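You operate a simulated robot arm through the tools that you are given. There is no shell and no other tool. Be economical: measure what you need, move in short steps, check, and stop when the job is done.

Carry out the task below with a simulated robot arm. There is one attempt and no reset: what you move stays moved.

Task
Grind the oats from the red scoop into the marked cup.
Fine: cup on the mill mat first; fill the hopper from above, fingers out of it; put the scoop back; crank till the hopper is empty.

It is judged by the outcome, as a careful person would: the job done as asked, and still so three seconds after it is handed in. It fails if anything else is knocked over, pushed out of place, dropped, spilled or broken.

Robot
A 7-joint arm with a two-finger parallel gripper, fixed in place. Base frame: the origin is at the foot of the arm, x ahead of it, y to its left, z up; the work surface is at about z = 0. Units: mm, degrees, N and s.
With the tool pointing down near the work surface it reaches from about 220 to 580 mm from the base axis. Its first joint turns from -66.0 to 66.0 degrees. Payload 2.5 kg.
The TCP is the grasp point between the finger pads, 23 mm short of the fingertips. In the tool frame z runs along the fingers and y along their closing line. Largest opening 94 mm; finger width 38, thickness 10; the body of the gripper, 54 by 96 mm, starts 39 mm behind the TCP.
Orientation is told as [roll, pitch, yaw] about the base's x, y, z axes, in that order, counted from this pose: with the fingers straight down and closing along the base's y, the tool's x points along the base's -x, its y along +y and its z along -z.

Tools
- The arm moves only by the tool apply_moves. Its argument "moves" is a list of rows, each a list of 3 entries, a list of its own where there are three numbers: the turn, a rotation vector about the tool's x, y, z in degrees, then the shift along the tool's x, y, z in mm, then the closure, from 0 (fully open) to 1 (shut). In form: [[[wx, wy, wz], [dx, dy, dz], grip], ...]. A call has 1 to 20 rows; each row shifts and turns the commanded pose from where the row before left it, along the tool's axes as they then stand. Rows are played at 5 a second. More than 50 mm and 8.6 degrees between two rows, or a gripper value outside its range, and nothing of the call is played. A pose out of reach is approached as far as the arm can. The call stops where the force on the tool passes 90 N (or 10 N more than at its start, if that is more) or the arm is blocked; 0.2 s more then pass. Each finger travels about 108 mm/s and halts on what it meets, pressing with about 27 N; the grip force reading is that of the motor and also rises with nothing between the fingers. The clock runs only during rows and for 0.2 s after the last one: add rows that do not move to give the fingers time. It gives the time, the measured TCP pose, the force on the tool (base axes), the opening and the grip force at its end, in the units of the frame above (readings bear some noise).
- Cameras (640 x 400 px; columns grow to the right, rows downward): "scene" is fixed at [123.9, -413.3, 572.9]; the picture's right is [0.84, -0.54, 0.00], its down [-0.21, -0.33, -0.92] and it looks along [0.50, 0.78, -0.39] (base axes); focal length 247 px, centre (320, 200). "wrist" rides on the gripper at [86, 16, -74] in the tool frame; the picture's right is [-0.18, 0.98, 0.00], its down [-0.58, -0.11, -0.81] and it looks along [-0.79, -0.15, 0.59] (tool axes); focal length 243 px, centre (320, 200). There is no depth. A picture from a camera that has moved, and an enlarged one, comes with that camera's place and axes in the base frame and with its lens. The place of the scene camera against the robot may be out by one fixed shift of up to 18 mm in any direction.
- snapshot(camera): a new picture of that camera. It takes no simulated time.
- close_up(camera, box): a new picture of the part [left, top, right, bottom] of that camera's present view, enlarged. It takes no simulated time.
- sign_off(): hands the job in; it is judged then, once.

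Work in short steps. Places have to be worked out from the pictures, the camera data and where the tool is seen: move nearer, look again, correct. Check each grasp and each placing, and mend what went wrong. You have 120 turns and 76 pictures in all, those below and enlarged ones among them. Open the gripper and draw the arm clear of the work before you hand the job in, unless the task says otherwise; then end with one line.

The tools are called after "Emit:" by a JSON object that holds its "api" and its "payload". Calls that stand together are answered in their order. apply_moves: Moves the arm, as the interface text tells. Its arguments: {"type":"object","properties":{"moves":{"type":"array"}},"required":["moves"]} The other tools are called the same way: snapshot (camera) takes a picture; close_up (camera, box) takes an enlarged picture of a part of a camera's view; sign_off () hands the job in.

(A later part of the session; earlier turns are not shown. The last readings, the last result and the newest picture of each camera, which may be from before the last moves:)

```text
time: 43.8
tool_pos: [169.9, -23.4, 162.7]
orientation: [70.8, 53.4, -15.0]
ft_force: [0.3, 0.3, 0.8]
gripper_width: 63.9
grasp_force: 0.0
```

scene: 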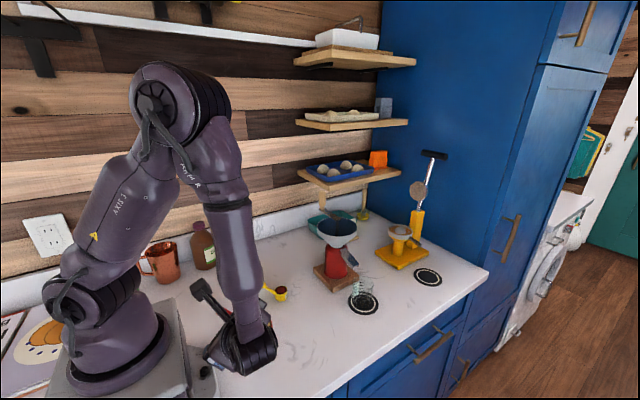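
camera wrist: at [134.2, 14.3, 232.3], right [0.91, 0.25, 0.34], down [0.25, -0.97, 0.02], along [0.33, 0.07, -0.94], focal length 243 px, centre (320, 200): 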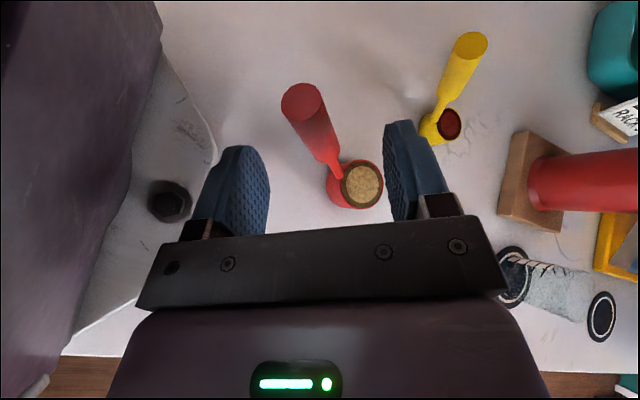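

Good. Now to the new stand-off line and advance 55 mm, watching for reach.

Emit:
{"api": "apply_moves", "payload": {"moves": [[[0, 0, 0], [-15.2, -12.2, 0], 0.32], [[0, 0, 0], [-15.2, -12.3, 2], 0.32], [[0, 0, 0], [0, 0, 15], 0.32], [[0, 0, 0], [0, 0, 15], 0.32], [[0, 0, 0], [0, 0, 15], 0.32], [[0, 0, 0], [0, 0, 10], 0.32], [[0, 0, 0], [0, 0, 0], 0.32]]}}

Emit:
{"api": "snapshot", "payload": {"camera": "wrist"}}

```text
time: 45.4
tool_pos: [168.5, 26.1, 113.1]
orientation: [70.8, 53.4, -15.3]
ft_force: [0.4, -0.7, 0.4]
gripper_width: 64.0
grasp_force: 0.0
```

```text
34 pictures are left
camera wrist: at [131.1, -31.4, 205.9], right [0.91, 0.09, 0.41], down [0.25, -0.89, -0.37], along [0.33, 0.44, -0.84], focal length 243 px, centre (320, 200)
```

wrist: 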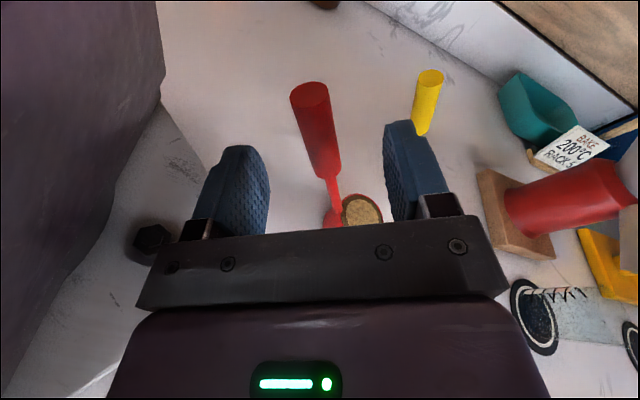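

It's within reach now and the handle lies between the fingers. I'll advance the last 33 mm and close gently.

Emit:
{"api": "apply_moves", "payload": {"moves": [[[0, 0, 0], [0, 0, 12], 0.32], [[0, 0, 0], [0, -1, 12], 0.32], [[0, 0, 0], [0, 0, 9], 0.32], [[0, 0, 0], [0, 0, 0], 0.32]]}}

Emit:
{"api": "snapshot", "payload": {"camera": "wrist"}}

```text
time: 46.4
tool_pos: [164.7, 56.7, 106.3]
orientation: [70.6, 53.4, -15.2]
ft_force: [-0.2, 0.7, -0.2]
gripper_width: 63.9
grasp_force: 0.1
```

```text
33 pictures are left
camera wrist: at [130.4, -0.3, 198.9], right [0.91, 0.09, 0.4], down [0.25, -0.89, -0.37], along [0.33, 0.44, -0.84], focal length 243 px, centre (320, 200)
```

wrist: 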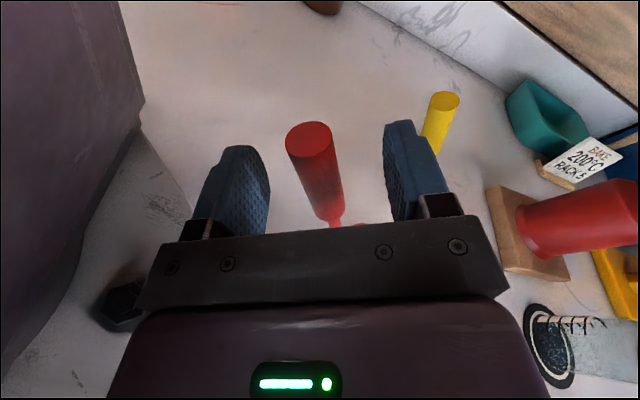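

Handle is about 4 mm off centre between the pads; I'll shift that much and close.

Emit:
{"api": "apply_moves", "payload": {"moves": [[[0, 0, 0], [0, -4, 1], 0.32], [[0, 0, 0], [0, 0, 0], 0.5], [[0, 0, 0], [0, 0, 0], 0.65], [[0, 0, 0], [0, 0, 0], 0.75], [[0, 0, 0], [0, 0, 0], 1], [[0, 0, 0], [0, 0, 0], 1], [[0, 0, 0], [0, 0, 0], 1]]}}

Emit:
{"api": "snapshot", "payload": {"camera": "wrist"}}

```text
time: 48.0
tool_pos: [163.4, 57.2, 105.0]
orientation: [70.8, 53.3, -14.9]
ft_force: [3.2, 1.0, 13.8]
gripper_width: 18.1
grasp_force: 26.9
```

```text
32 pictures are left
camera wrist: at [127.0, 0.0, 197.2], right [0.91, 0.09, 0.41], down [0.25, -0.89, -0.37], along [0.33, 0.44, -0.83], focal length 243 px, centre (320, 200)
```

wrist: 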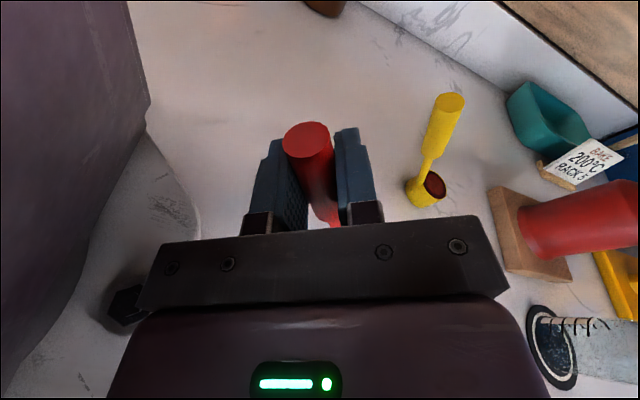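

The handle is gripped (18.1 mm) at (163.4, 57.2, 105). I'll note this pose for the return and lift slowly straight up 15 mm.

Emit:
{"api": "apply_moves", "payload": {"moves": [[[0, 0, 0], [1.6, 1.13, -0.4], 1], [[0, 0, 0], [2.4, 1.7, -0.6], 1], [[0, 0, 0], [4, 2.84, -1], 1], [[0, 0, 0], [4, 2.84, -1], 1], [[0, 0, 0], [0, 0, 0], 1]]}}

Emit:
{"api": "close_up", "payload": {"camera": "scene", "box": [190, 250, 310, 350]}}

```text
time: 49.2
tool_pos: [162.1, 56.8, 119.9]
orientation: [70.7, 53.4, -15.3]
ft_force: [-0.8, 0.0, -1.6]
gripper_width: 17.5
grasp_force: 26.5
```

```text
4.00 times, centred on (250, 300) of scene
camera zoom: at [123.9, -413.3, 572.9], right [0.84, -0.54, 0.0], down [-0.21, -0.33, -0.92], along [0.5, 0.78, -0.39], focal length 986 px, centre (600, -200)
```

zoom: 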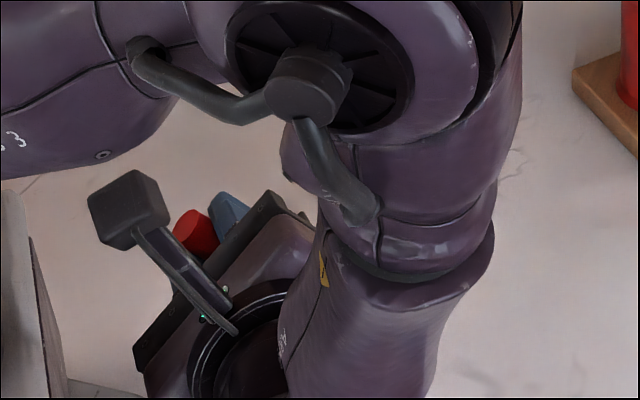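

It lifts freely. I'll carry it outward and upward together (staying level) to about (282, 57, 240) and then check the scoop.

Emit:
{"api": "apply_moves", "payload": {"moves": [[[0, 0, 0], [1.1, 6.9, -1], 1], [[0, 0, 0], [2.2, 13.8, -2], 1], [[0, 0, 0], [2.2, 13.8, -2], 1], [[0, 0, 0], [2.2, 13.8, -2], 1], [[0, 0, 0], [2.2, 13.8, -2], 1], [[0, 0, 0], [2.2, 13.8, -2], 1], [[0, 0, 0], [2.2, 13.8, -2], 1], [[0, 0, 0], [2.2, 13.8, -2], 1], [[0, 0, 0], [2.2, 13.8, -2], 1], [[0, 0, 0], [2.2, 13.8, -2], 1], [[0, 0, 0], [2.2, 13.8, -2], 1], [[0, 0, 0], [2.2, 13.8, -2], 1], [[0, 0, 0], [1.1, 6.9, -1], 1], [[0, 0, 0], [0, 0, 0], 1]]}}

Emit:
{"api": "snapshot", "payload": {"camera": "wrist"}}

Emit:
{"api": "close_up", "payload": {"camera": "scene", "box": [190, 180, 350, 300]}}

```text
time: 52.2
tool_pos: [284.3, 59.2, 238.1]
orientation: [70.7, 53.5, -15.2]
ft_force: [0.1, -0.2, -1.3]
gripper_width: 17.7
grasp_force: 26.8
```

```text
30 pictures are left
camera wrist: at [248.6, 1.2, 330.8], right [0.91, 0.09, 0.41], down [0.25, -0.89, -0.37], along [0.33, 0.44, -0.84], focal length 243 px, centre (320, 200)
```

wrist: 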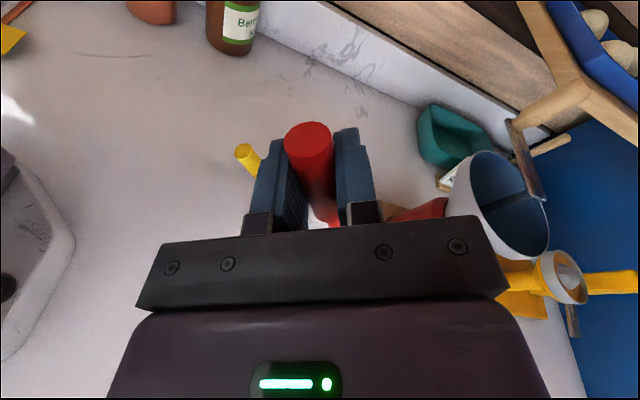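

```text
3.33 times, centred on (270, 240) of scene
camera zoom: at [123.9, -413.3, 572.9], right [0.84, -0.54, 0.0], down [-0.21, -0.33, -0.92], along [0.5, 0.78, -0.39], focal length 822 px, centre (487, 67)
```

zoom: 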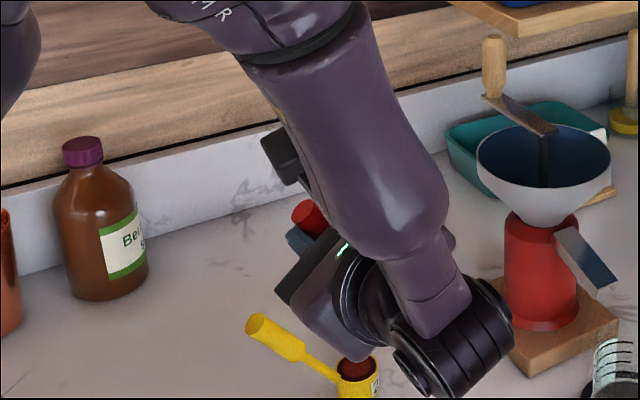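

No slip. I'll continue to about (414, 58, 348), staying level, then yaw so the bowl leads toward −y.

Emit:
{"api": "apply_moves", "payload": {"moves": [[[0, 0, 0], [0.5, 6.5, -0.85], 1], [[0, 0, 0], [1, 13, -1.7], 1], [[0, 0, 0], [1, 13, -1.7], 1], [[0, 0, 0], [1, 13, -1.7], 1], [[0, 0, 0], [1, 13, -1.7], 1], [[0, 0, 0], [1, 13, -1.7], 1], [[0, 0, 0], [1, 13, -1.7], 1], [[0, 0, 0], [1, 13, -1.7], 1], [[0, 0, 0], [1, 13, -1.7], 1], [[0, 0, 0], [1, 13, -1.7], 1], [[0, 0, 0], [1, 13, -1.7], 1], [[0, 0, 0], [1, 13, -1.7], 1], [[0, 0, 0], [1, 13, -1.7], 1], [[0, 0, 0], [0.5, 6.5, -0.85], 1], [[0, 0, 0], [0, 0, 0], 1]]}}

Emit:
{"api": "apply_moves", "payload": {"moves": [[[-3.2, -2.3, 0.8], [0, 0, 0], 1], [[-4.8, -3.4, 1.2], [0, 0, 0], 1], [[-4.8, -3.4, 1.2], [0, 0, 0], 1], [[-4.8, -3.4, 1.2], [0, 0, 0], 1], [[-4.8, -3.4, 1.2], [0, 0, 0], 1], [[-4.8, -3.4, 1.2], [0, 0, 0], 1], [[-4.8, -3.4, 1.2], [0, 0, 0], 1], [[-4.8, -3.4, 1.2], [0, 0, 0], 1], [[-4.8, -3.4, 1.2], [0, 0, 0], 1], [[-4.8, -3.4, 1.2], [0, 0, 0], 1], [[-4.8, -3.4, 1.2], [0, 0, 0], 1], [[-4.8, -3.4, 1.2], [0, 0, 0], 1], [[-4.8, -3.4, 1.2], [0, 0, 0], 1], [[-4.8, -3.4, 1.2], [0, 0, 0], 1], [[-4.8, -3.4, 1.2], [0, 0, 0], 1], [[-3.2, -2.3, 0.8], [0, 0, 0], 1], [[0, 0, 0], [0, 0, 0], 1]]}}

Emit:
{"api": "snapshot", "payload": {"camera": "scene"}}

Emit:
{"api": "snapshot", "payload": {"camera": "wrist"}}

```text
time: 55.4
tool_pos: [413.9, 59.7, 345.4]
orientation: [70.7, 53.4, -15.2]
ft_force: [0.8, -0.2, -1.3]
gripper_width: 17.8
grasp_force: 27.2
```

```text
time: 59.0
tool_pos: [419.3, 50.3, 328.9]
orientation: [65.2, 53.5, -99.7]
ft_force: [-0.5, 0.0, -0.8]
gripper_width: 17.7
grasp_force: 27.4
out of reach, approached as far as the arm can: row 14, 15, 16
```

```text
28 pictures are left
```

scene: 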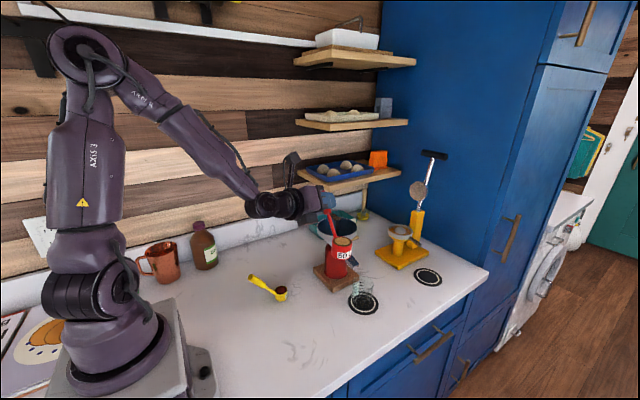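

```text
27 pictures are left
camera wrist: at [361.4, 76.1, 425.0], right [0.27, -0.88, 0.38], down [-0.86, -0.4, -0.33], along [0.44, -0.24, -0.86], focal length 243 px, centre (320, 200)
```

wrist: 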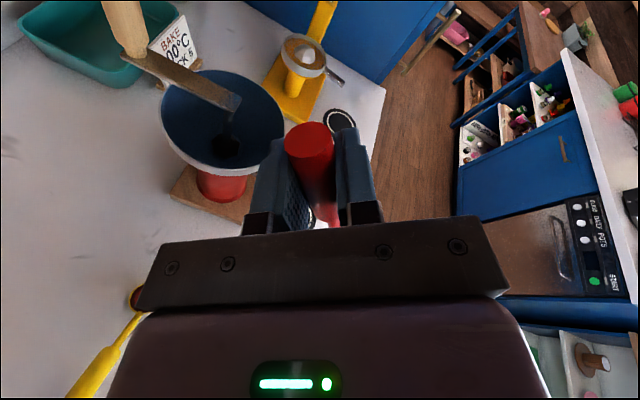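

The scoop is still upright and full, but the yaw ended at a joint limit, and tipping forward from this grip would need even more hand rotation. A grip turned 180° (camera underneath) would leave room, so I'll carry the scoop back to its place and regrip. First, reverse the yaw.

Emit:
{"api": "apply_moves", "payload": {"moves": [[[3.2, 2.3, -0.8], [0, 0, 0], 1], [[4.8, 3.4, -1.2], [0, 0, 0], 1], [[4.8, 3.4, -1.2], [0, 0, 0], 1], [[4.8, 3.4, -1.2], [0, 0, 0], 1], [[4.8, 3.4, -1.2], [0, 0, 0], 1], [[4.8, 3.4, -1.2], [0, 0, 0], 1], [[4.8, 3.4, -1.2], [0, 0, 0], 1], [[4.8, 3.4, -1.2], [0, 0, 0], 1], [[4.8, 3.4, -1.2], [0, 0, 0], 1], [[4.8, 3.4, -1.2], [0, 0, 0], 1], [[4.8, 3.4, -1.2], [0, 0, 0], 1], [[4.8, 3.4, -1.2], [0, 0, 0], 1], [[4.8, 3.4, -1.2], [0, 0, 0], 1], [[4.8, 3.4, -1.2], [0, 0, 0], 1], [[4.8, 3.4, -1.2], [0, 0, 0], 1], [[3.2, 2.3, -0.8], [0, 0, 0], 1], [[0, 0, 0], [0, 0, 0], 1]]}}

```text
time: 62.6
tool_pos: [419.0, 52.0, 329.6]
orientation: [71.6, 55.5, -3.2]
ft_force: [0.4, -1.3, -1.1]
gripper_width: 17.8
grasp_force: 26.6
```

Now I remove the residual yaw (about 12°) and retrace toward the scoop's place.

Emit:
{"api": "apply_moves", "payload": {"moves": [[[-4.5, -3.8, 0], [0, 0, 0], 1], [[-4.5, -3.8, 0], [0, 0, 0], 1], [[0, 0, 0], [0.5, -8, 1], 1], [[0, 0, 0], [0.53, -13.4, 1.97], 1], [[0, 0, 0], [0.53, -13.4, 1.97], 1], [[0, 0, 0], [0.53, -13.4, 1.97], 1], [[0, 0, 0], [0.53, -13.4, 1.97], 1], [[0, 0, 0], [0.53, -13.4, 1.97], 1], [[0, 0, 0], [0.53, -13.4, 1.97], 1], [[0, 0, 0], [0.53, -13.4, 1.97], 1], [[0, 0, 0], [0.53, -13.4, 1.97], 1], [[0, 0, 0], [0.53, -13.4, 1.97], 1], [[0, 0, 0], [0.53, -13.4, 1.97], 1], [[0, 0, 0], [0.53, -13.4, 1.97], 1], [[0, 0, 0], [0, 0, 0], 1]]}}

```text
time: 65.8
tool_pos: [288.8, 56.2, 241.6]
orientation: [70.6, 53.1, -15.6]
ft_force: [-1.0, -0.5, -1.2]
gripper_width: 17.9
grasp_force: 27.0
```

Orientation restored. Continuing down to about 17 mm above the original spot.

Emit:
{"api": "apply_moves", "payload": {"moves": [[[0, 0, 0], [-1.75, -13.1, 1.92], 1], [[0, 0, 0], [-1.75, -13.1, 1.92], 1], [[0, 0, 0], [-1.75, -13.1, 1.92], 1], [[0, 0, 0], [-1.75, -13.1, 1.92], 1], [[0, 0, 0], [-1.75, -13.1, 1.92], 1], [[0, 0, 0], [-1.75, -13.1, 1.92], 1], [[0, 0, 0], [-1.75, -13.1, 1.92], 1], [[0, 0, 0], [-1.75, -13.1, 1.92], 1], [[0, 0, 0], [-1.75, -13.1, 1.92], 1], [[0, 0, 0], [-1.75, -13.1, 1.92], 1], [[0, 0, 0], [-1.75, -13.1, 1.92], 1], [[0, 0, 0], [-1.75, -13.1, 1.92], 1], [[0, 0, 0], [-1.75, -13.1, 1.92], 1], [[0, 0, 0], [0, 0, 0], 1]]}}

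```text
time: 68.8
tool_pos: [163.2, 58.2, 121.3]
orientation: [70.6, 53.1, -15.8]
ft_force: [-0.4, -0.7, -0.7]
gripper_width: 17.8
grasp_force: 26.5
```

Lowering vertically the last 16 mm, then checking the contact force before release.

Emit:
{"api": "apply_moves", "payload": {"moves": [[[0, 0, 0], [-3.2, -2.27, 0.8], 1], [[0, 0, 0], [-3.2, -2.27, 0.8], 1], [[0, 0, 0], [-3.2, -2.27, 0.8], 1], [[0, 0, 0], [-2.4, -1.7, 0.6], 1], [[0, 0, 0], [0, 0, 0], 1]]}}

```text
time: 70.0
tool_pos: [163.5, 57.6, 106.6]
orientation: [70.6, 53.1, -15.5]
ft_force: [-0.6, 0.4, 0.8]
gripper_width: 17.7
grasp_force: 26.7
```

Almost touching; 1 mm further and open the fingers gradually, then look.

Emit:
{"api": "apply_moves", "payload": {"moves": [[[0, 0, 0], [-0.8, -0.57, 0.2], 1], [[0, 0, 0], [0, 0, 0], 1], [[0, 0, 0], [0, 0, 0], 0.75], [[0, 0, 0], [0, 0, 0], 0.6], [[0, 0, 0], [0, 0, 0], 0.32], [[0, 0, 0], [0, 0, 0], 0.32]]}}

Emit:
{"api": "snapshot", "payload": {"camera": "wrist"}}

```text
time: 71.4
tool_pos: [163.9, 57.6, 105.3]
orientation: [70.6, 53.1, -15.7]
ft_force: [-0.5, -0.4, -0.5]
gripper_width: 63.8
grasp_force: 0.1
```

```text
26 pictures are left
camera wrist: at [126.5, 1.1, 197.6], right [0.91, 0.09, 0.41], down [0.25, -0.9, -0.37], along [0.34, 0.43, -0.84], focal length 243 px, centre (320, 200)
```

wrist: 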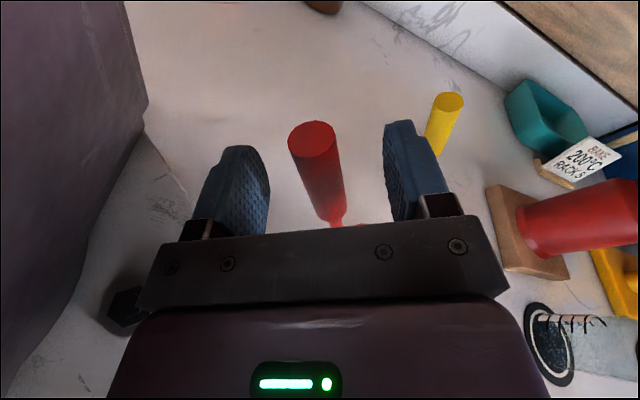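

The scoop is back in place, upright. I'll back straight off, move to free space, and turn the hand −180° about its own axis.

Emit:
{"api": "apply_moves", "payload": {"moves": [[[0, 0, 0], [0, 0, -15], 0.32], [[0, 0, 0], [0, 0, -25], 0.32], [[0, 0, 0], [0, 0, -30], 0.32], [[0, 0, 0], [0, 0, -30], 0.32], [[0, 0, 0], [2.6, 38.6, -5], 0.32], [[0, 0, 0], [2.6, 38.6, -5], 0.32], [[0, 0, 0], [2.6, 38.6, -5], 0.32], [[0, 0, 0], [2.6, 38.6, -5], 0.32], [[0, 0, -8.5], [0, 0, 0], 0.32], [[0, 0, -8.5], [0, 0, 0], 0.32], [[0, 0, -8.5], [0, 0, 0], 0.32], [[0, 0, -8.5], [0, 0, 0], 0.32], [[0, 0, -8.5], [0, 0, 0], 0.32], [[0, 0, -8.5], [0, 0, 0], 0.32], [[0, 0, -8.5], [0, 0, 0], 0.32], [[0, 0, -8.5], [0, 0, 0], 0.32], [[0, 0, -8.5], [0, 0, 0], 0.32], [[0, 0, -8.5], [0, 0, 0], 0.32], [[0, 0, -8.5], [0, 0, 0], 0.32], [[0, 0, -8.5], [0, 0, 0], 0.32]]}}

Emit:
{"api": "apply_moves", "payload": {"moves": [[[0, 0, -8.5], [0, 0, 0], 0.32], [[0, 0, -8.5], [0, 0, 0], 0.32], [[0, 0, -8.5], [0, 0, 0], 0.32], [[0, 0, -8.5], [0, 0, 0], 0.32], [[0, 0, -8.5], [0, 0, 0], 0.32], [[0, 0, -8.5], [0, 0, 0], 0.32], [[0, 0, -8.5], [0, 0, 0], 0.32], [[0, 0, -8.5], [0, 0, 0], 0.32], [[0, 0, -8.5], [0, 0, 0], 0.32], [[0, 0, -1.5], [0, 0, 0], 0.32], [[0, 0, 0], [0, 0, 0], 0.32]]}}

```text
time: 75.6
tool_pos: [282.5, -41.0, 225.5]
orientation: [73.2, -46.2, 12.2]
ft_force: [-0.5, 0.6, 0.4]
gripper_width: 63.8
grasp_force: 0.0
```

```text
time: 78.0
tool_pos: [338.1, -35.4, 238.3]
orientation: [-70.4, -53.3, 164.3]
ft_force: [-0.8, 0.4, 0.3]
gripper_width: 63.9
grasp_force: 0.0
out of reach, approached as far as the arm can: row 8, 9, 10
```

The flipped orientation is reached exactly, though the arm drifted outward (338, −35, 238). I'll test whether it gets to the stand-off point in this orientation.

Emit:
{"api": "apply_moves", "payload": {"moves": [[[0, 0, 0], [-1.6, 34.4, 2.8], 0.32], [[0, 0, 0], [-1.6, 34.4, 2.8], 0.32], [[0, 0, 0], [-1.6, 34.4, 2.8], 0.32], [[0, 0, 0], [-1.6, 34.4, 2.8], 0.32], [[0, 0, 0], [-1.6, 34.4, 2.8], 0.32], [[0, 0, 0], [-1.6, 34.4, 2.8], 0.32], [[0, 0, 0], [0, 0, 0], 0.32]]}}

Emit:
{"api": "snapshot", "payload": {"camera": "scene"}}

```text
time: 79.6
tool_pos: [344.1, -20.4, 157.6]
orientation: [-70.3, -53.4, 164.2]
ft_force: [-0.5, -0.5, -0.3]
gripper_width: 63.9
grasp_force: 0.0
out of reach, approached as far as the arm can: row 1, 2, 3, 4, 5, 6
```

```text
25 pictures are left
```

scene: 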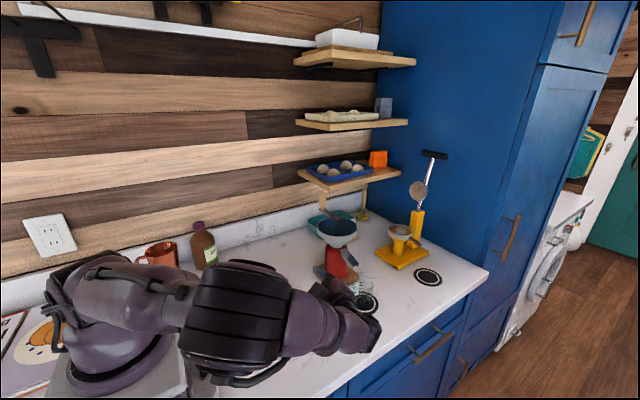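

The flipped grip cannot reach the scoop: the arm folded into an awkward low-elbow posture. Nothing seems touched (zero force). I'll back out: rise, then turn the hand back +180°. I'll then use a different plan – grip the handle from above and tilted back about 30°, and pour by swinging the hand forward-up.

Emit:
{"api": "apply_moves", "payload": {"moves": [[[0, 0, 0], [-21, -15, -5.3], 0.32], [[0, 0, 0], [-21, -15, -5.3], 0.32], [[0, 0, 0], [-21, -15, -5.3], 0.32], [[0, 0, 8.5], [0, 0, 0], 0.32], [[0, 0, 8.5], [0, 0, 0], 0.32], [[0, 0, 8.5], [0, 0, 0], 0.32], [[0, 0, 8.5], [0, 0, 0], 0.32], [[0, 0, 8.5], [0, 0, 0], 0.32], [[0, 0, 8.5], [0, 0, 0], 0.32]]}}

Emit:
{"api": "snapshot", "payload": {"camera": "scene"}}

```text
time: 81.6
tool_pos: [346.4, -17.1, 234.6]
orientation: [53.3, -70.5, 35.2]
ft_force: [0.3, -0.2, -0.3]
gripper_width: 63.7
grasp_force: 0.0
```

```text
24 pictures are left
```

scene: 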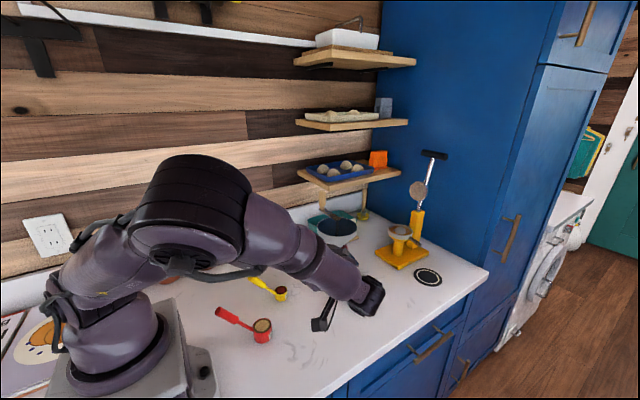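

The red scoop is untouched and the arm is unfolding well. Now to the new gripping orientation: hand down, then yaw to zero, then tilted back 30°.

Emit:
{"api": "apply_moves", "payload": {"moves": [[[2.13, 7.5, 0], [0, 0, 0], 0.32], [[2.13, 7.5, 0], [0, 0, 0], 0.32], [[2.13, 7.5, 0], [0, 0, 0], 0.32], [[2.13, 7.5, 0], [0, 0, 0], 0.32], [[2.13, 7.5, 0], [0, 0, 0], 0.32], [[2.13, 7.5, 0], [0, 0, 0], 0.32], [[2.13, 7.5, 0], [0, 0, 0], 0.32], [[2.13, 7.5, 0], [0, 0, 0], 0.32], [[2.13, 7.5, 0], [0, 0, 0], 0.32], [[2.13, 7.5, 0], [0, 0, 0], 0.32], [[0, 0, 8.2], [0, 0, 0], 0.32], [[0, 0, 8.2], [0, 0, 0], 0.32], [[0, 0, 8.2], [0, 0, 0], 0.32], [[0, 0, 8.2], [0, 0, 0], 0.32], [[0, 0, 8.2], [0, 0, 0], 0.32], [[0, 0, 8.2], [0, 0, 0], 0.32], [[0, 0, 8.2], [0, 0, 0], 0.32], [[0, 0, 8.2], [0, 0, 0], 0.32], [[0, 0, 8.2], [0, 0, 0], 0.32], [[0, 0, 0], [0, 0, 0], 0.32]]}}

```text
time: 85.8
tool_pos: [344.0, -16.9, 235.6]
orientation: [0.5, -0.1, 0.4]
ft_force: [-0.2, 1.4, 0.3]
gripper_width: 64.0
grasp_force: 0.1
```

Hand is neutral. Tilting back 30° and moving to the stand-off point above the red handle.

Emit:
{"api": "apply_moves", "payload": {"moves": [[[0, 7.5, 0], [0, 0, 0], 0.32], [[0, 7.5, 0], [0, 0, 0], 0.32], [[0, 7.5, 0], [0, 0, 0], 0.32], [[0, 7.5, 0], [0, 0, 0], 0.32], [[0, 0, 0], [17.5, 15.2, 24.2], 0.32], [[0, 0, 0], [17.5, 15.2, 24.2], 0.32], [[0, 0, 0], [17.5, 15.2, 24.2], 0.32], [[0, 0, 0], [17.5, 15.2, 24.2], 0.32], [[0, 0, 0], [17.5, 15.2, 24.2], 0.32], [[0, 0, 0], [0, 0, 0], 0.32]]}}

Emit:
{"api": "snapshot", "payload": {"camera": "wrist"}}

```text
time: 88.0
tool_pos: [208.1, 57.5, 173.4]
orientation: [0.6, 29.7, 0.7]
ft_force: [0.0, 0.7, 0.1]
gripper_width: 63.8
grasp_force: 0.1
```

```text
23 pictures are left
camera wrist: at [168.9, 73.3, 280.6], right [0.15, 0.98, -0.08], down [0.91, -0.11, 0.41], along [0.39, -0.14, -0.91], focal length 243 px, centre (320, 200)
```

wrist: 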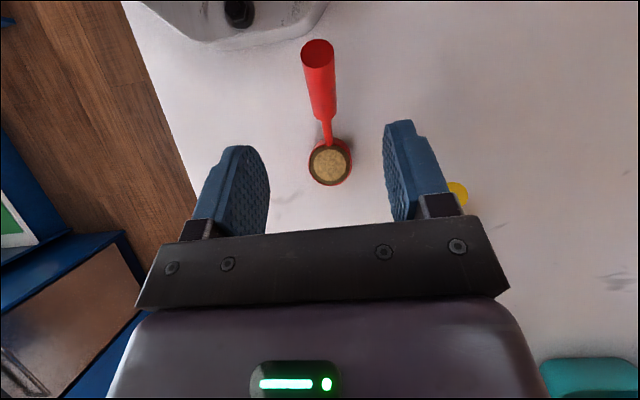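

The handle's position matches (grip point ≈ (165, 59.5, 105)). I'll advance 80 mm along the fingers and check for reach before closing.

Emit:
{"api": "apply_moves", "payload": {"moves": [[[0, 0, 0], [1, 1, 20], 0.32], [[0, 0, 0], [1, 1, 20], 0.32], [[0, 0, 0], [1, 0, 20], 0.32], [[0, 0, 0], [0, 0, 20], 0.32], [[0, 0, 0], [0, 0, 0], 0.32]]}}

Emit:
{"api": "snapshot", "payload": {"camera": "wrist"}}

```text
time: 89.2
tool_pos: [164.4, 61.5, 105.6]
orientation: [0.6, 29.8, 0.7]
ft_force: [0.2, 0.1, 0.3]
gripper_width: 63.9
grasp_force: 0.1
```

```text
22 pictures are left
camera wrist: at [126.5, 76.3, 213.3], right [0.15, 0.98, -0.08], down [0.91, -0.1, 0.41], along [0.39, -0.14, -0.91], focal length 243 px, centre (320, 200)
```

wrist: 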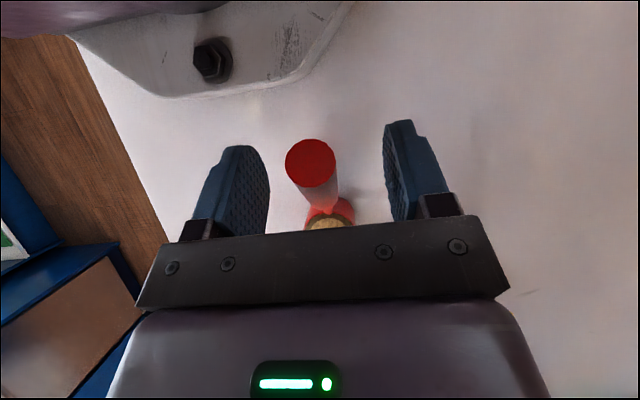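

In reach. I'll centre on the handle (−4 mm in y), match its slight lean with −6.5° yaw, and close.

Emit:
{"api": "apply_moves", "payload": {"moves": [[[-3.25, 0, 5.6], [0, -4, 0], 0.32], [[0, 0, 0], [0, 0, 0], 0.5], [[0, 0, 0], [0, 0, 0], 0.65], [[0, 0, 0], [0, 0, 0], 0.75], [[0, 0, 0], [0, 0, 0], 1], [[0, 0, 0], [0, 0, 0], 1], [[0, 0, 0], [0, 0, 0], 1]]}}

Emit:
{"api": "snapshot", "payload": {"camera": "wrist"}}

```text
time: 90.8
tool_pos: [164.2, 55.0, 107.5]
orientation: [0.6, 29.9, -5.7]
ft_force: [-0.7, 1.6, 2.4]
gripper_width: 17.8
grasp_force: 26.8
```

```text
21 pictures are left
camera wrist: at [128.9, 76.2, 213.9], right [0.26, 0.96, -0.08], down [0.89, -0.21, 0.41], along [0.38, -0.18, -0.91], focal length 243 px, centre (320, 200)
```

wrist: 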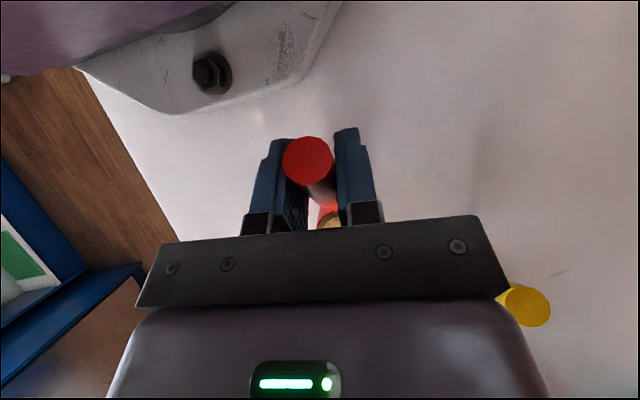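

Gripped (17.8 mm). Lifting slowly, then out and up to about (400, 40, 345).

Emit:
{"api": "apply_moves", "payload": {"moves": [[[0, 0, 0], [1, 0, -1.7], 1], [[0, 0, 0], [2, 0, -3.5], 1], [[0, 0, 0], [4, 0, -6.9], 1], [[0, 0, 0], [-1, 0.2, -10], 1], [[0, 0, 0], [-5.2, 0.4, -17.3], 1], [[0, 0, 0], [-5.2, 0.4, -17.3], 1], [[0, 0, 0], [-5.2, 0.4, -17.3], 1], [[0, 0, 0], [-5.2, 0.4, -17.3], 1], [[0, 0, 0], [-5.2, 0.4, -17.3], 1], [[0, 0, 0], [-5.2, 0.4, -17.3], 1], [[0, 0, 0], [-5.2, 0.4, -17.3], 1], [[0, 0, 0], [-5.2, 0.4, -17.3], 1], [[0, 0, 0], [-5.2, 0.4, -17.3], 1], [[0, 0, 0], [-5.2, 0.4, -17.3], 1], [[0, 0, 0], [-5.2, 0.4, -17.3], 1], [[0, 0, 0], [-5.2, 0.4, -17.3], 1], [[0, 0, 0], [-5.2, 0.4, -17.3], 1], [[0, 0, 0], [-5.2, 0.4, -17.3], 1], [[0, 0, 0], [-5.2, 0.4, -17.3], 1], [[0, 0, 0], [-2, 0, -8], 1]]}}

Emit:
{"api": "snapshot", "payload": {"camera": "scene"}}

```text
time: 95.0
tool_pos: [371.9, 36.4, 320.8]
orientation: [0.6, 29.9, -5.6]
ft_force: [0.8, -0.2, -0.2]
gripper_width: 18.0
grasp_force: 26.2
```

```text
20 pictures are left
```

scene: 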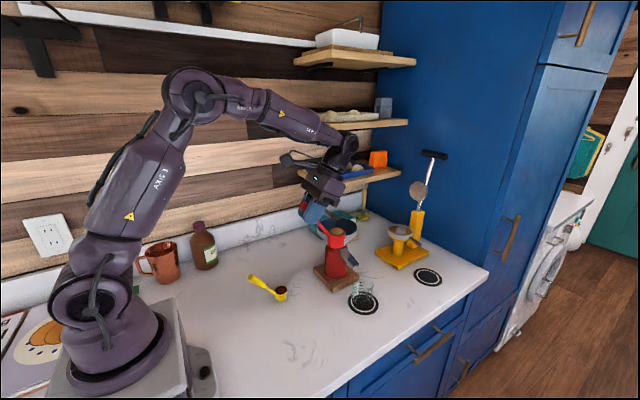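

Scoop is level and full. Now yaw +91° so that the bowl points to +y.

Emit:
{"api": "apply_moves", "payload": {"moves": [[[1.6, 0, -2.8], [0, 0, 0], 1], [[3.25, 0, -5.63], [0, 0, 0], 1], [[3.25, 0, -5.63], [0, 0, 0], 1], [[3.25, 0, -5.63], [0, 0, 0], 1], [[3.25, 0, -5.63], [0, 0, 0], 1], [[3.25, 0, -5.63], [0, 0, 0], 1], [[3.25, 0, -5.63], [0, 0, 0], 1], [[3.25, 0, -5.63], [0, 0, 0], 1], [[3.25, 0, -5.63], [0, 0, 0], 1], [[3.25, 0, -5.63], [0, 0, 0], 1], [[3.25, 0, -5.63], [0, 0, 0], 1], [[3.25, 0, -5.63], [0, 0, 0], 1], [[3.25, 0, -5.63], [0, 0, 0], 1], [[3.25, 0, -5.63], [0, 0, 0], 1], [[1.6, 0, -2.8], [0, 0, 0], 1], [[0, 0, 0], [0, 0, 0], 1]]}}

```text
time: 98.4
tool_pos: [373.0, 40.0, 322.6]
orientation: [0.0, 29.5, 84.9]
ft_force: [-0.5, 0.2, -1.1]
gripper_width: 18.0
grasp_force: 26.5
```

Good. Rising 23 mm then moving over to bring the bowl above the hopper's near half (bowl ≈ (533, 118, 265)).

Emit:
{"api": "apply_moves", "payload": {"moves": [[[0, 0, 0], [6, 0, -10.2], 1], [[0, 0, 0], [6, 0, -10.2], 1], [[0, 0, 0], [-1, -8, -0.6], 1], [[0, 0, 0], [-1.8, -13, -1], 1], [[0, 0, 0], [-1.8, -13, -1], 1], [[0, 0, 0], [-1.8, -13, -1], 1], [[0, 0, 0], [-1.8, -13, -1], 1], [[0, 0, 0], [-1.8, -13, -1], 1], [[0, 0, 0], [-1.8, -13, -1], 1], [[0, 0, 0], [-1.8, -13, -1], 1], [[0, 0, 0], [-1.8, -13, -1], 1], [[0, 0, 0], [-1.8, -13, -1], 1], [[0, 0, 0], [-1.8, -13, -1], 1], [[0, 0, 0], [-1.4, -13, -1], 1], [[0, 0, 0], [0, 0, 0], 1]]}}

Emit:
{"api": "snapshot", "payload": {"camera": "wrist"}}

Emit:
{"api": "close_up", "payload": {"camera": "scene", "box": [280, 150, 400, 270]}}

```text
time: 101.6
tool_pos: [525.3, 49.4, 345.8]
orientation: [-0.1, 29.4, 84.9]
ft_force: [-0.1, -0.5, -0.8]
gripper_width: 18.1
grasp_force: 26.7
```

```text
19 pictures are left
camera wrist: at [506.1, 12.3, 452.5], right [-0.96, 0.25, -0.09], down [0.19, 0.89, 0.42], along [0.18, 0.38, -0.9], focal length 243 px, centre (320, 200)
```

wrist: 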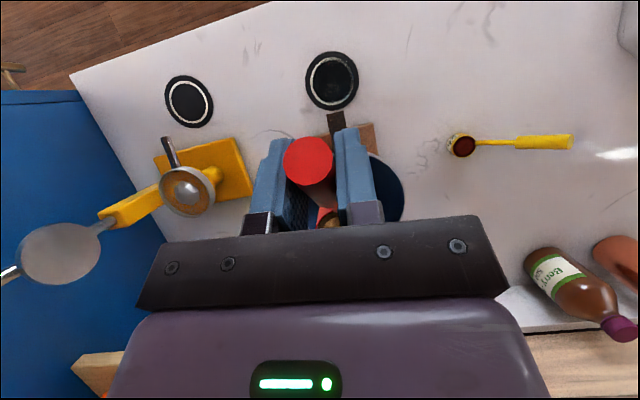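

```text
3.33 times, centred on (340, 210) of scene
camera zoom: at [123.9, -413.3, 572.9], right [0.84, -0.54, 0.0], down [-0.21, -0.33, -0.92], along [0.5, 0.78, -0.39], focal length 822 px, centre (253, 167)
```

zoom: 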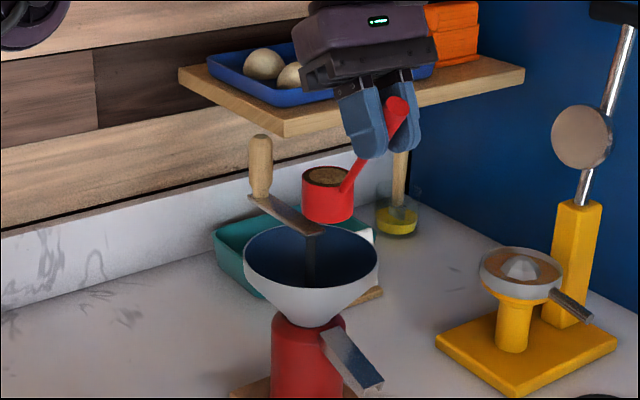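

Bowl is over the hopper, level, hand high and clear. I'll tip toward −x about the bowl centre, 60° first, and check.

Emit:
{"api": "apply_moves", "payload": {"moves": [[[4.33, 0, 2.5], [-0.15, 7.05, 0.27], 1], [[4.33, 0, 2.5], [-0.15, 7.05, 0.27], 1], [[4.33, 0, 2.5], [-0.15, 7.05, 0.27], 1], [[4.33, 0, 2.5], [-0.15, 7.05, 0.27], 1], [[4.33, 0, 2.5], [-0.15, 7.05, 0.27], 1], [[4.33, 0, 2.5], [-0.15, 7.05, 0.27], 1], [[4.33, 0, 2.5], [-0.15, 7.05, 0.27], 1], [[4.33, 0, 2.5], [-0.15, 7.05, 0.27], 1], [[4.33, 0, 2.5], [-0.15, 7.05, 0.27], 1], [[0, 0, 0], [0, 0, 0], 1]]}}

Emit:
{"api": "close_up", "payload": {"camera": "scene", "box": [280, 150, 400, 270]}}

```text
time: 103.8
tool_pos: [469.4, 53.3, 322.3]
orientation: [-49.0, 20.1, 62.8]
ft_force: [-0.4, 0.3, 0.1]
gripper_width: 18.0
grasp_force: 26.7
```

```text
3.33 times, centred on (340, 210) of scene
camera zoom: at [123.9, -413.3, 572.9], right [0.84, -0.54, 0.0], down [-0.21, -0.33, -0.92], along [0.5, 0.78, -0.39], focal length 822 px, centre (253, 167)
```

zoom: 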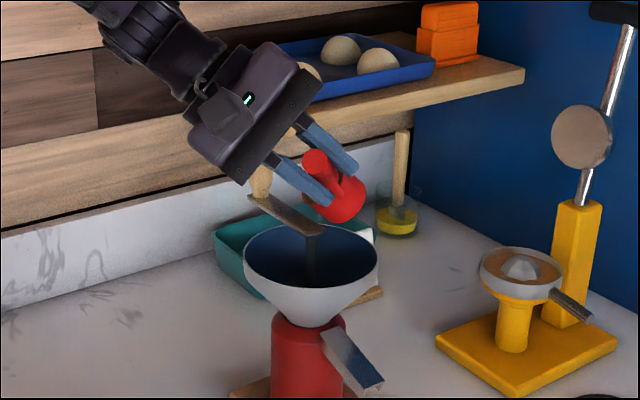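

It follows exactly as computed. Continuing the tip to 90° and pausing a little.

Emit:
{"api": "apply_moves", "payload": {"moves": [[[4.33, 0, 2.5], [-0.15, 7.05, 0.27], 1], [[4.33, 0, 2.5], [-0.15, 7.05, 0.27], 1], [[4.33, 0, 2.5], [-0.15, 7.05, 0.27], 1], [[4.33, 0, 2.5], [-0.15, 7.05, 0.27], 1], [[4.33, 0, 2.5], [-0.15, 7.05, 0.27], 1], [[4.33, 0, 2.5], [-0.15, 7.05, 0.27], 1], [[4.33, 0, 2.5], [-0.15, 7.05, 0.27], 1], [[4.33, 0, 2.5], [-0.15, 7.05, 0.27], 1], [[4.33, 0, 2.5], [-0.15, 7.05, 0.27], 1], [[0, 0, 0], [0, 0, 0], 1], [[0, 0, 0], [0, 0, 0], 1]]}}

Emit:
{"api": "apply_moves", "payload": {"moves": [[[4.33, 0, 2.5], [-0.15, 7.05, 0.27], 1], [[4.33, 0, 2.5], [-0.15, 7.05, 0.27], 1], [[4.33, 0, 2.5], [-0.15, 7.05, 0.27], 1], [[4.33, 0, 2.5], [-0.15, 7.05, 0.27], 1], [[4.33, 0, 2.5], [-0.15, 7.05, 0.27], 1], [[4.33, 0, 2.5], [-0.15, 7.05, 0.27], 1], [[0, 0, 0], [0, 0, 0], 1], [[0, 0, 0], [0, 0, 0], 1], [[0, 0, 0], [0, 0, 0], 1], [[0, 0, 0], [0, 0, 0], 1], [[0, 0, 0], [0, 0, 0], 1]]}}

Emit:
{"api": "close_up", "payload": {"camera": "scene", "box": [280, 150, 420, 310]}}

```text
time: 106.2
tool_pos: [445.0, 55.0, 265.1]
orientation: [-89.8, -0.5, 55.0]
ft_force: [-0.5, -0.4, -1.5]
gripper_width: 17.9
grasp_force: 27.3
```

```text
time: 108.6
tool_pos: [454.0, 55.0, 225.1]
orientation: [-116.4, -15.0, 58.3]
ft_force: [-0.7, 0.0, -2.1]
gripper_width: 17.9
grasp_force: 27.2
```

```text
2.50 times, centred on (350, 230) of scene
camera zoom: at [123.9, -413.3, 572.9], right [0.84, -0.54, 0.0], down [-0.21, -0.33, -0.92], along [0.5, 0.78, -0.39], focal length 616 px, centre (245, 125)
```

zoom: 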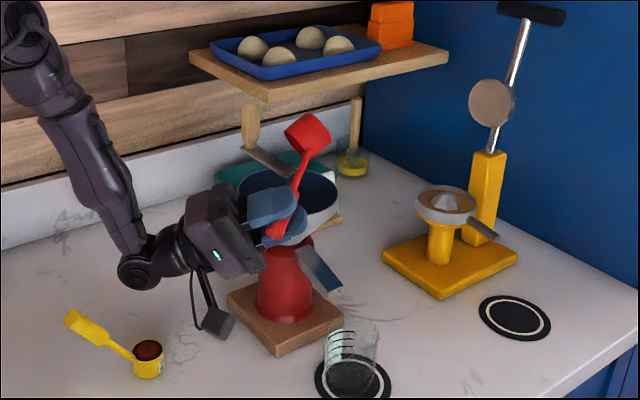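

Fully tipped 120° with no spill visible. Now reverse the tipping, 100° first.

Emit:
{"api": "apply_moves", "payload": {"moves": [[[-4.33, 0, -2.5], [-0.15, -7.05, 0.27], 1], [[-4.33, 0, -2.5], [-0.15, -7.05, 0.27], 1], [[-4.33, 0, -2.5], [-0.15, -7.05, 0.27], 1], [[-4.33, 0, -2.5], [-0.15, -7.05, 0.27], 1], [[-4.33, 0, -2.5], [-0.15, -7.05, 0.27], 1], [[-4.33, 0, -2.5], [-0.15, -7.05, 0.27], 1], [[-4.33, 0, -2.5], [-0.15, -7.05, 0.27], 1], [[-4.33, 0, -2.5], [-0.15, -7.05, 0.27], 1], [[-4.33, 0, -2.5], [-0.15, -7.05, 0.27], 1], [[-4.33, 0, -2.5], [-0.15, -7.05, 0.27], 1], [[-4.33, 0, -2.5], [-0.15, -7.05, 0.27], 1], [[-4.33, 0, -2.5], [-0.15, -7.05, 0.27], 1], [[-4.33, 0, -2.5], [-0.15, -7.05, 0.27], 1], [[-4.33, 0, -2.5], [-0.15, -7.05, 0.27], 1], [[-4.33, 0, -2.5], [-0.15, -7.05, 0.27], 1], [[-4.33, 0, -2.5], [-0.15, -7.05, 0.27], 1], [[-4.33, 0, -2.5], [-0.15, -7.05, 0.27], 1], [[-4.33, 0, -2.5], [-0.15, -7.05, 0.27], 1], [[-4.33, 0, -2.5], [-0.15, -7.05, 0.27], 1], [[-4.33, 0, -2.5], [-0.15, -7.05, 0.27], 1]]}}

Emit:
{"api": "apply_moves", "payload": {"moves": [[[-4.33, 0, -2.5], [-0.15, -7.05, 0.27], 1], [[-4.33, 0, -2.5], [-0.15, -7.05, 0.27], 1], [[-4.33, 0, -2.5], [-0.15, -7.05, 0.27], 1], [[-4.33, 0, -2.5], [-0.15, -7.05, 0.27], 1], [[0, 0, 0], [0, 0, 0], 1]]}}

Emit:
{"api": "close_up", "payload": {"camera": "scene", "box": [280, 150, 400, 270]}}

```text
time: 112.8
tool_pos: [496.6, 47.8, 341.0]
orientation: [-22.6, 27.4, 73.9]
ft_force: [-0.8, 0.6, -0.5]
gripper_width: 17.9
grasp_force: 27.1
```

```text
time: 114.0
tool_pos: [523.9, 45.1, 346.4]
orientation: [0.0, 29.4, 85.0]
ft_force: [0.0, 1.3, -0.1]
gripper_width: 18.0
grasp_force: 26.4
```

```text
3.33 times, centred on (340, 210) of scene
camera zoom: at [123.9, -413.3, 572.9], right [0.84, -0.54, 0.0], down [-0.21, -0.33, -0.92], along [0.5, 0.78, -0.39], focal length 822 px, centre (253, 167)
```

zoom: 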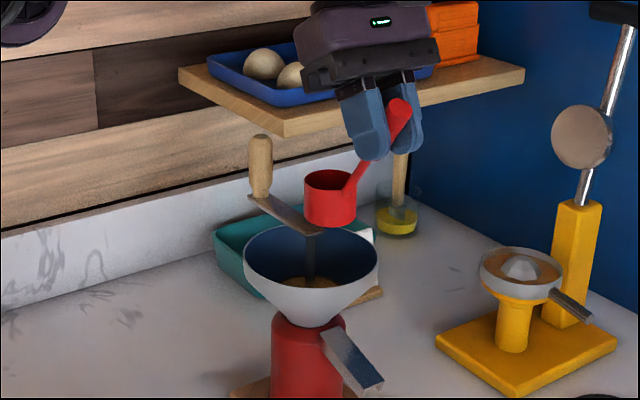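

The scoop is empty and oats lie in the hopper. Taking the scoop back: translate away, then yaw back −90.7°.

Emit:
{"api": "apply_moves", "payload": {"moves": [[[0, 0, 0], [1, 10, 0], 1], [[0, 0, 0], [1, 20, 0], 1], [[0, 0, 0], [1, 20, 2], 1], [[0, 0, 0], [1, 20, 2], 1], [[0, 0, 0], [1, 20, 3], 1], [[0, 0, 0], [1, 20, 3], 1], [[0, 0, 0], [2, 20, 4], 1], [[0, 0, 0], [2, 20, 4], 1], [[0, 0, 0], [0, 0, 0], 1]]}}

Emit:
{"api": "apply_moves", "payload": {"moves": [[[-1.6, 0, 2.8], [0, 0, 0], 1], [[-3.25, 0, 5.63], [0, 0, 0], 1], [[-3.25, 0, 5.63], [0, 0, 0], 1], [[-3.25, 0, 5.63], [0, 0, 0], 1], [[-3.25, 0, 5.63], [0, 0, 0], 1], [[-3.25, 0, 5.63], [0, 0, 0], 1], [[-3.25, 0, 5.63], [0, 0, 0], 1], [[-3.25, 0, 5.63], [0, 0, 0], 1], [[-3.25, 0, 5.63], [0, 0, 0], 1], [[-3.25, 0, 5.63], [0, 0, 0], 1], [[-3.25, 0, 5.63], [0, 0, 0], 1], [[-3.25, 0, 5.63], [0, 0, 0], 1], [[-3.25, 0, 5.63], [0, 0, 0], 1], [[-3.25, 0, 5.63], [0, 0, 0], 1], [[-1.6, 0, 2.8], [0, 0, 0], 1], [[0, 0, 0], [0, 0, 0], 1]]}}

```text
time: 116.0
tool_pos: [374.2, 41.9, 334.9]
orientation: [-0.1, 29.5, 84.9]
ft_force: [-0.3, -0.5, -0.3]
gripper_width: 18.0
grasp_force: 27.1
```

```text
time: 119.4
tool_pos: [372.9, 40.6, 334.2]
orientation: [0.7, 29.9, -5.8]
ft_force: [0.5, 0.1, -0.3]
gripper_width: 18.1
grasp_force: 27.0
```

Retracing to about 17 mm above the scoop's original place.

Emit:
{"api": "apply_moves", "payload": {"moves": [[[0, 0, 0], [4.48, -0.29, 16.86], 1], [[0, 0, 0], [4.48, -0.29, 16.86], 1], [[0, 0, 0], [4.48, -0.29, 16.86], 1], [[0, 0, 0], [4.48, -0.29, 16.86], 1], [[0, 0, 0], [4.48, -0.29, 16.86], 1], [[0, 0, 0], [4.48, -0.29, 16.86], 1], [[0, 0, 0], [4.48, -0.29, 16.86], 1], [[0, 0, 0], [4.48, -0.29, 16.86], 1], [[0, 0, 0], [4.48, -0.29, 16.86], 1], [[0, 0, 0], [4.48, -0.29, 16.86], 1], [[0, 0, 0], [4.48, -0.29, 16.86], 1], [[0, 0, 0], [4.48, -0.29, 16.86], 1], [[0, 0, 0], [4.48, -0.29, 16.86], 1], [[0, 0, 0], [4.48, -0.29, 16.86], 1], [[0, 0, 0], [4.48, -0.29, 16.86], 1], [[0, 0, 0], [4.48, -0.29, 16.86], 1], [[0, 0, 0], [4.48, -0.29, 16.86], 1], [[0, 0, 0], [0, 0, 0], 1]]}}

Emit:
{"api": "close_up", "payload": {"camera": "scene", "box": [190, 250, 330, 350]}}

```text
time: 123.2
tool_pos: [164.8, 60.5, 124.5]
orientation: [0.6, 29.9, -5.7]
ft_force: [-0.2, 0.3, -0.4]
gripper_width: 17.9
grasp_force: 27.2
```

```text
4.00 times, centred on (260, 300) of scene
camera zoom: at [123.9, -413.3, 572.9], right [0.84, -0.54, 0.0], down [-0.21, -0.33, -0.92], along [0.5, 0.78, -0.39], focal length 986 px, centre (560, -200)
```

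zoom: 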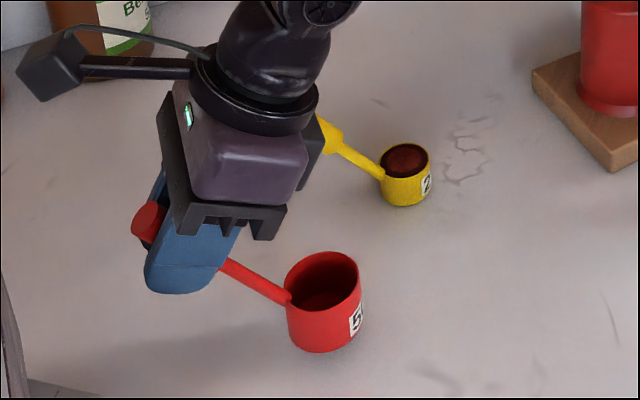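

Slight y correction (−3 mm) and lower the last ~17 mm slowly.

Emit:
{"api": "apply_moves", "payload": {"moves": [[[0, 0, 0], [-2, -1, 3.46], 1], [[0, 0, 0], [-2, -1, 3.46], 1], [[0, 0, 0], [-2, -1, 3.46], 1], [[0, 0, 0], [-2, 0, 3.46], 1], [[0, 0, 0], [0, 0, 0], 1]]}}

```text
time: 124.4
tool_pos: [163.7, 57.6, 107.0]
orientation: [0.6, 29.9, -5.7]
ft_force: [-3.7, -0.6, 11.9]
gripper_width: 17.8
grasp_force: 26.8
```

Contact felt (12 N). Releasing gradually and backing off along the fingers.

Emit:
{"api": "apply_moves", "payload": {"moves": [[[0, 0, 0], [0.3, 0, -0.5], 1], [[0, 0, 0], [0, 0, 0], 0.75], [[0, 0, 0], [0, 0, 0], 0.6], [[0, 0, 0], [0, 0, 0], 0.32], [[0, 0, 0], [0, 0, 0], 0.32], [[0, 0, 0], [0, 0, -15], 0.32], [[0, 0, 0], [0, 0, -25], 0.32], [[0, 0, 0], [0, 0, -40], 0.32], [[0, 0, 0], [-5, 0, -40], 0.32], [[0, 0, 0], [-10, 0, -40], 0.32], [[0, 0, 0], [-10, 0, -40], 0.32]]}}

Emit:
{"api": "snapshot", "payload": {"camera": "scene"}}

```text
time: 126.8
tool_pos: [286.3, 40.8, 270.8]
orientation: [0.6, 29.9, -5.7]
ft_force: [0.6, -0.1, 0.3]
gripper_width: 63.7
grasp_force: 0.1
```

```text
13 pictures are left
```

scene: 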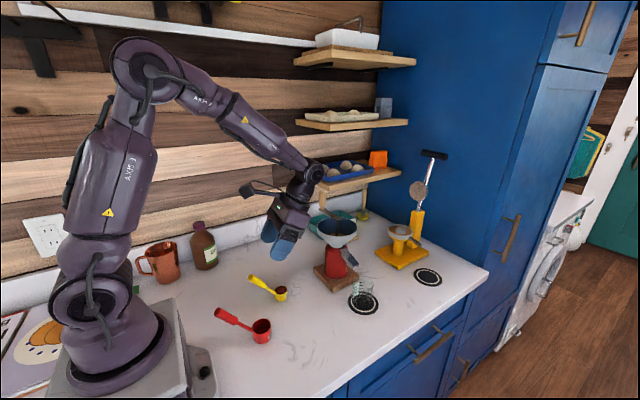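

The scoop is back where it stood. Now the crank: I'll straighten the hand and take a good look at the knob from about (430, 215, 400).

Emit:
{"api": "apply_moves", "payload": {"moves": [[[0, -7.5, 0], [0, 0, -10], 0], [[0, -7.5, 0], [0, 0, -10], 0], [[0, -7.5, 0], [0, 0, -10], 0], [[0, -7.5, 0], [0, 0, -10], 0], [[0, 0, -5.7], [0, 0, 0], 0], [[0, 0, 0], [-20, 24.9, -14], 0], [[0, 0, 0], [-20, 24.9, -14], 0], [[0, 0, 0], [-20, 24.9, -14], 0], [[0, 0, 0], [-20, 24.9, -14], 0], [[0, 0, 0], [-20, 24.9, -14], 0], [[0, 0, 0], [-20, 24.9, -14], 0], [[0, 0, 0], [-20, 24.9, -10], 0], [[0, 0, 0], [0, 0, 0], 0]]}}

Emit:
{"api": "close_up", "payload": {"camera": "wrist", "box": [220, 50, 420, 200]}}

```text
time: 129.6
tool_pos: [438.7, 213.1, 401.5]
orientation: [0.5, -0.1, -0.3]
ft_force: [0.3, -0.7, 0.0]
gripper_width: 94.1
grasp_force: 0.0
```

```text
2.67 times, centred on (320, 125) of wrist
camera zoom: at [352.4, 230.2, 475.6], right [0.19, 0.98, 0.01], down [0.58, -0.12, 0.81], along [0.79, -0.15, -0.59], focal length 647 px, centre (320, 400)
```

zoom: 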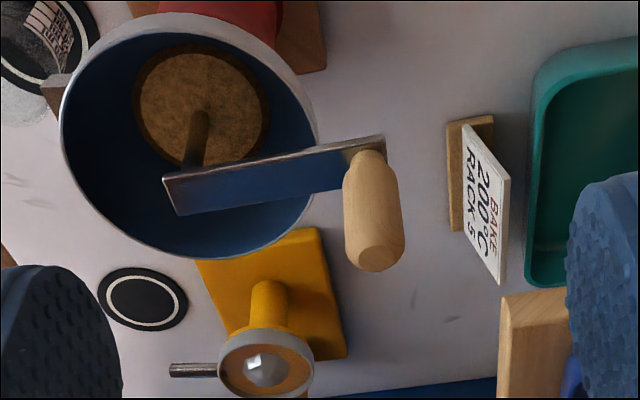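

Knob is at about (520, 220), z 225–283; pivot about (521, 136), radius 84; the hopper holds the oats. I'll tilt the hand 30° outward, come down over the knob with 60 mm opening, and check.

Emit:
{"api": "apply_moves", "payload": {"moves": [[[0, -7.5, 0], [0, 0, 0], 0.36], [[0, -7.5, 0], [0, 0, 0], 0.36], [[0, -7.5, 0], [0, 0, 0], 0.36], [[0, -7.5, 0], [0, 0, 0], 0.36], [[0, 0, 0], [-8.7, 1.75, 25.5], 0.36], [[0, 0, 0], [-8.7, 1.75, 25.5], 0.36], [[0, 0, 0], [-8.7, 1.75, 25.5], 0.36], [[0, 0, 0], [-8.7, 1.75, 25.5], 0.36], [[0, 0, 0], [0, 0, 0], 0.36]]}}

Emit:
{"api": "snapshot", "payload": {"camera": "wrist"}}

```text
time: 131.6
tool_pos: [518.9, 223.2, 332.2]
orientation: [0.7, -30.1, -0.6]
ft_force: [0.7, -0.2, -1.3]
gripper_width: 59.9
grasp_force: 0.1
```

```text
11 pictures are left
camera wrist: at [406.7, 240.2, 352.6], right [0.16, 0.98, 0.1], down [0.1, -0.12, 0.99], along [0.98, -0.15, -0.11], focal length 243 px, centre (320, 200)
```

wrist: 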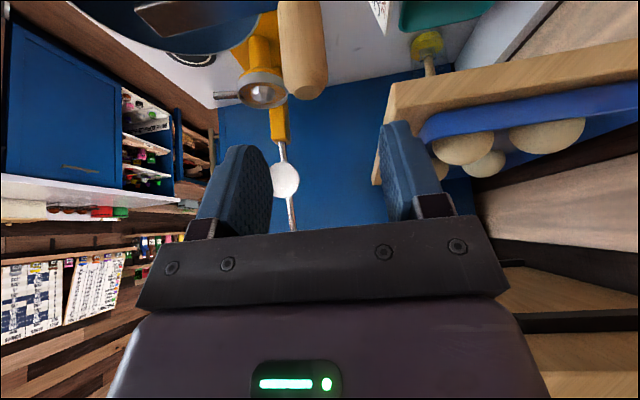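

Knob top lies at (518, 221), just under the hand. Descending 70 mm vertically (−2 mm y) and closing.

Emit:
{"api": "apply_moves", "payload": {"moves": [[[0, 0, 0], [9, -2, 15.2], 0.36], [[0, 0, 0], [9, 0, 15.2], 0.36], [[0, 0, 0], [9, 0, 15.2], 0.36], [[0, 0, 0], [8, 0, 15], 0.36], [[0, 0, 0], [0, 0, 0], 0.36], [[0, 0, 0], [0, 0, 0], 0.55], [[0, 0, 0], [0, 0, 0], 0.7], [[0, 0, 0], [0, 0, 0], 1], [[0, 0, 0], [0, 0, 0], 1]]}}

Emit:
{"api": "close_up", "payload": {"camera": "scene", "box": [270, 140, 410, 270]}}

```text
time: 133.6
tool_pos: [517.9, 219.9, 261.9]
orientation: [0.4, -30.1, -0.4]
ft_force: [0.1, 1.2, -0.6]
gripper_width: 23.7
grasp_force: 45.1
```

```text
3.08 times, centred on (340, 205) of scene
camera zoom: at [123.9, -413.3, 572.9], right [0.84, -0.54, 0.0], down [-0.21, -0.33, -0.92], along [0.5, 0.78, -0.39], focal length 759 px, centre (258, 185)
```

zoom: 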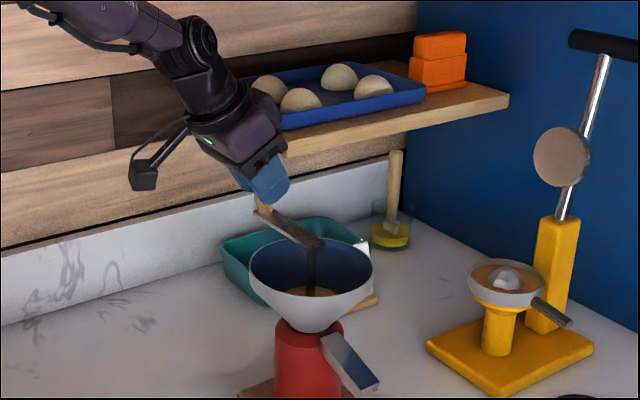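

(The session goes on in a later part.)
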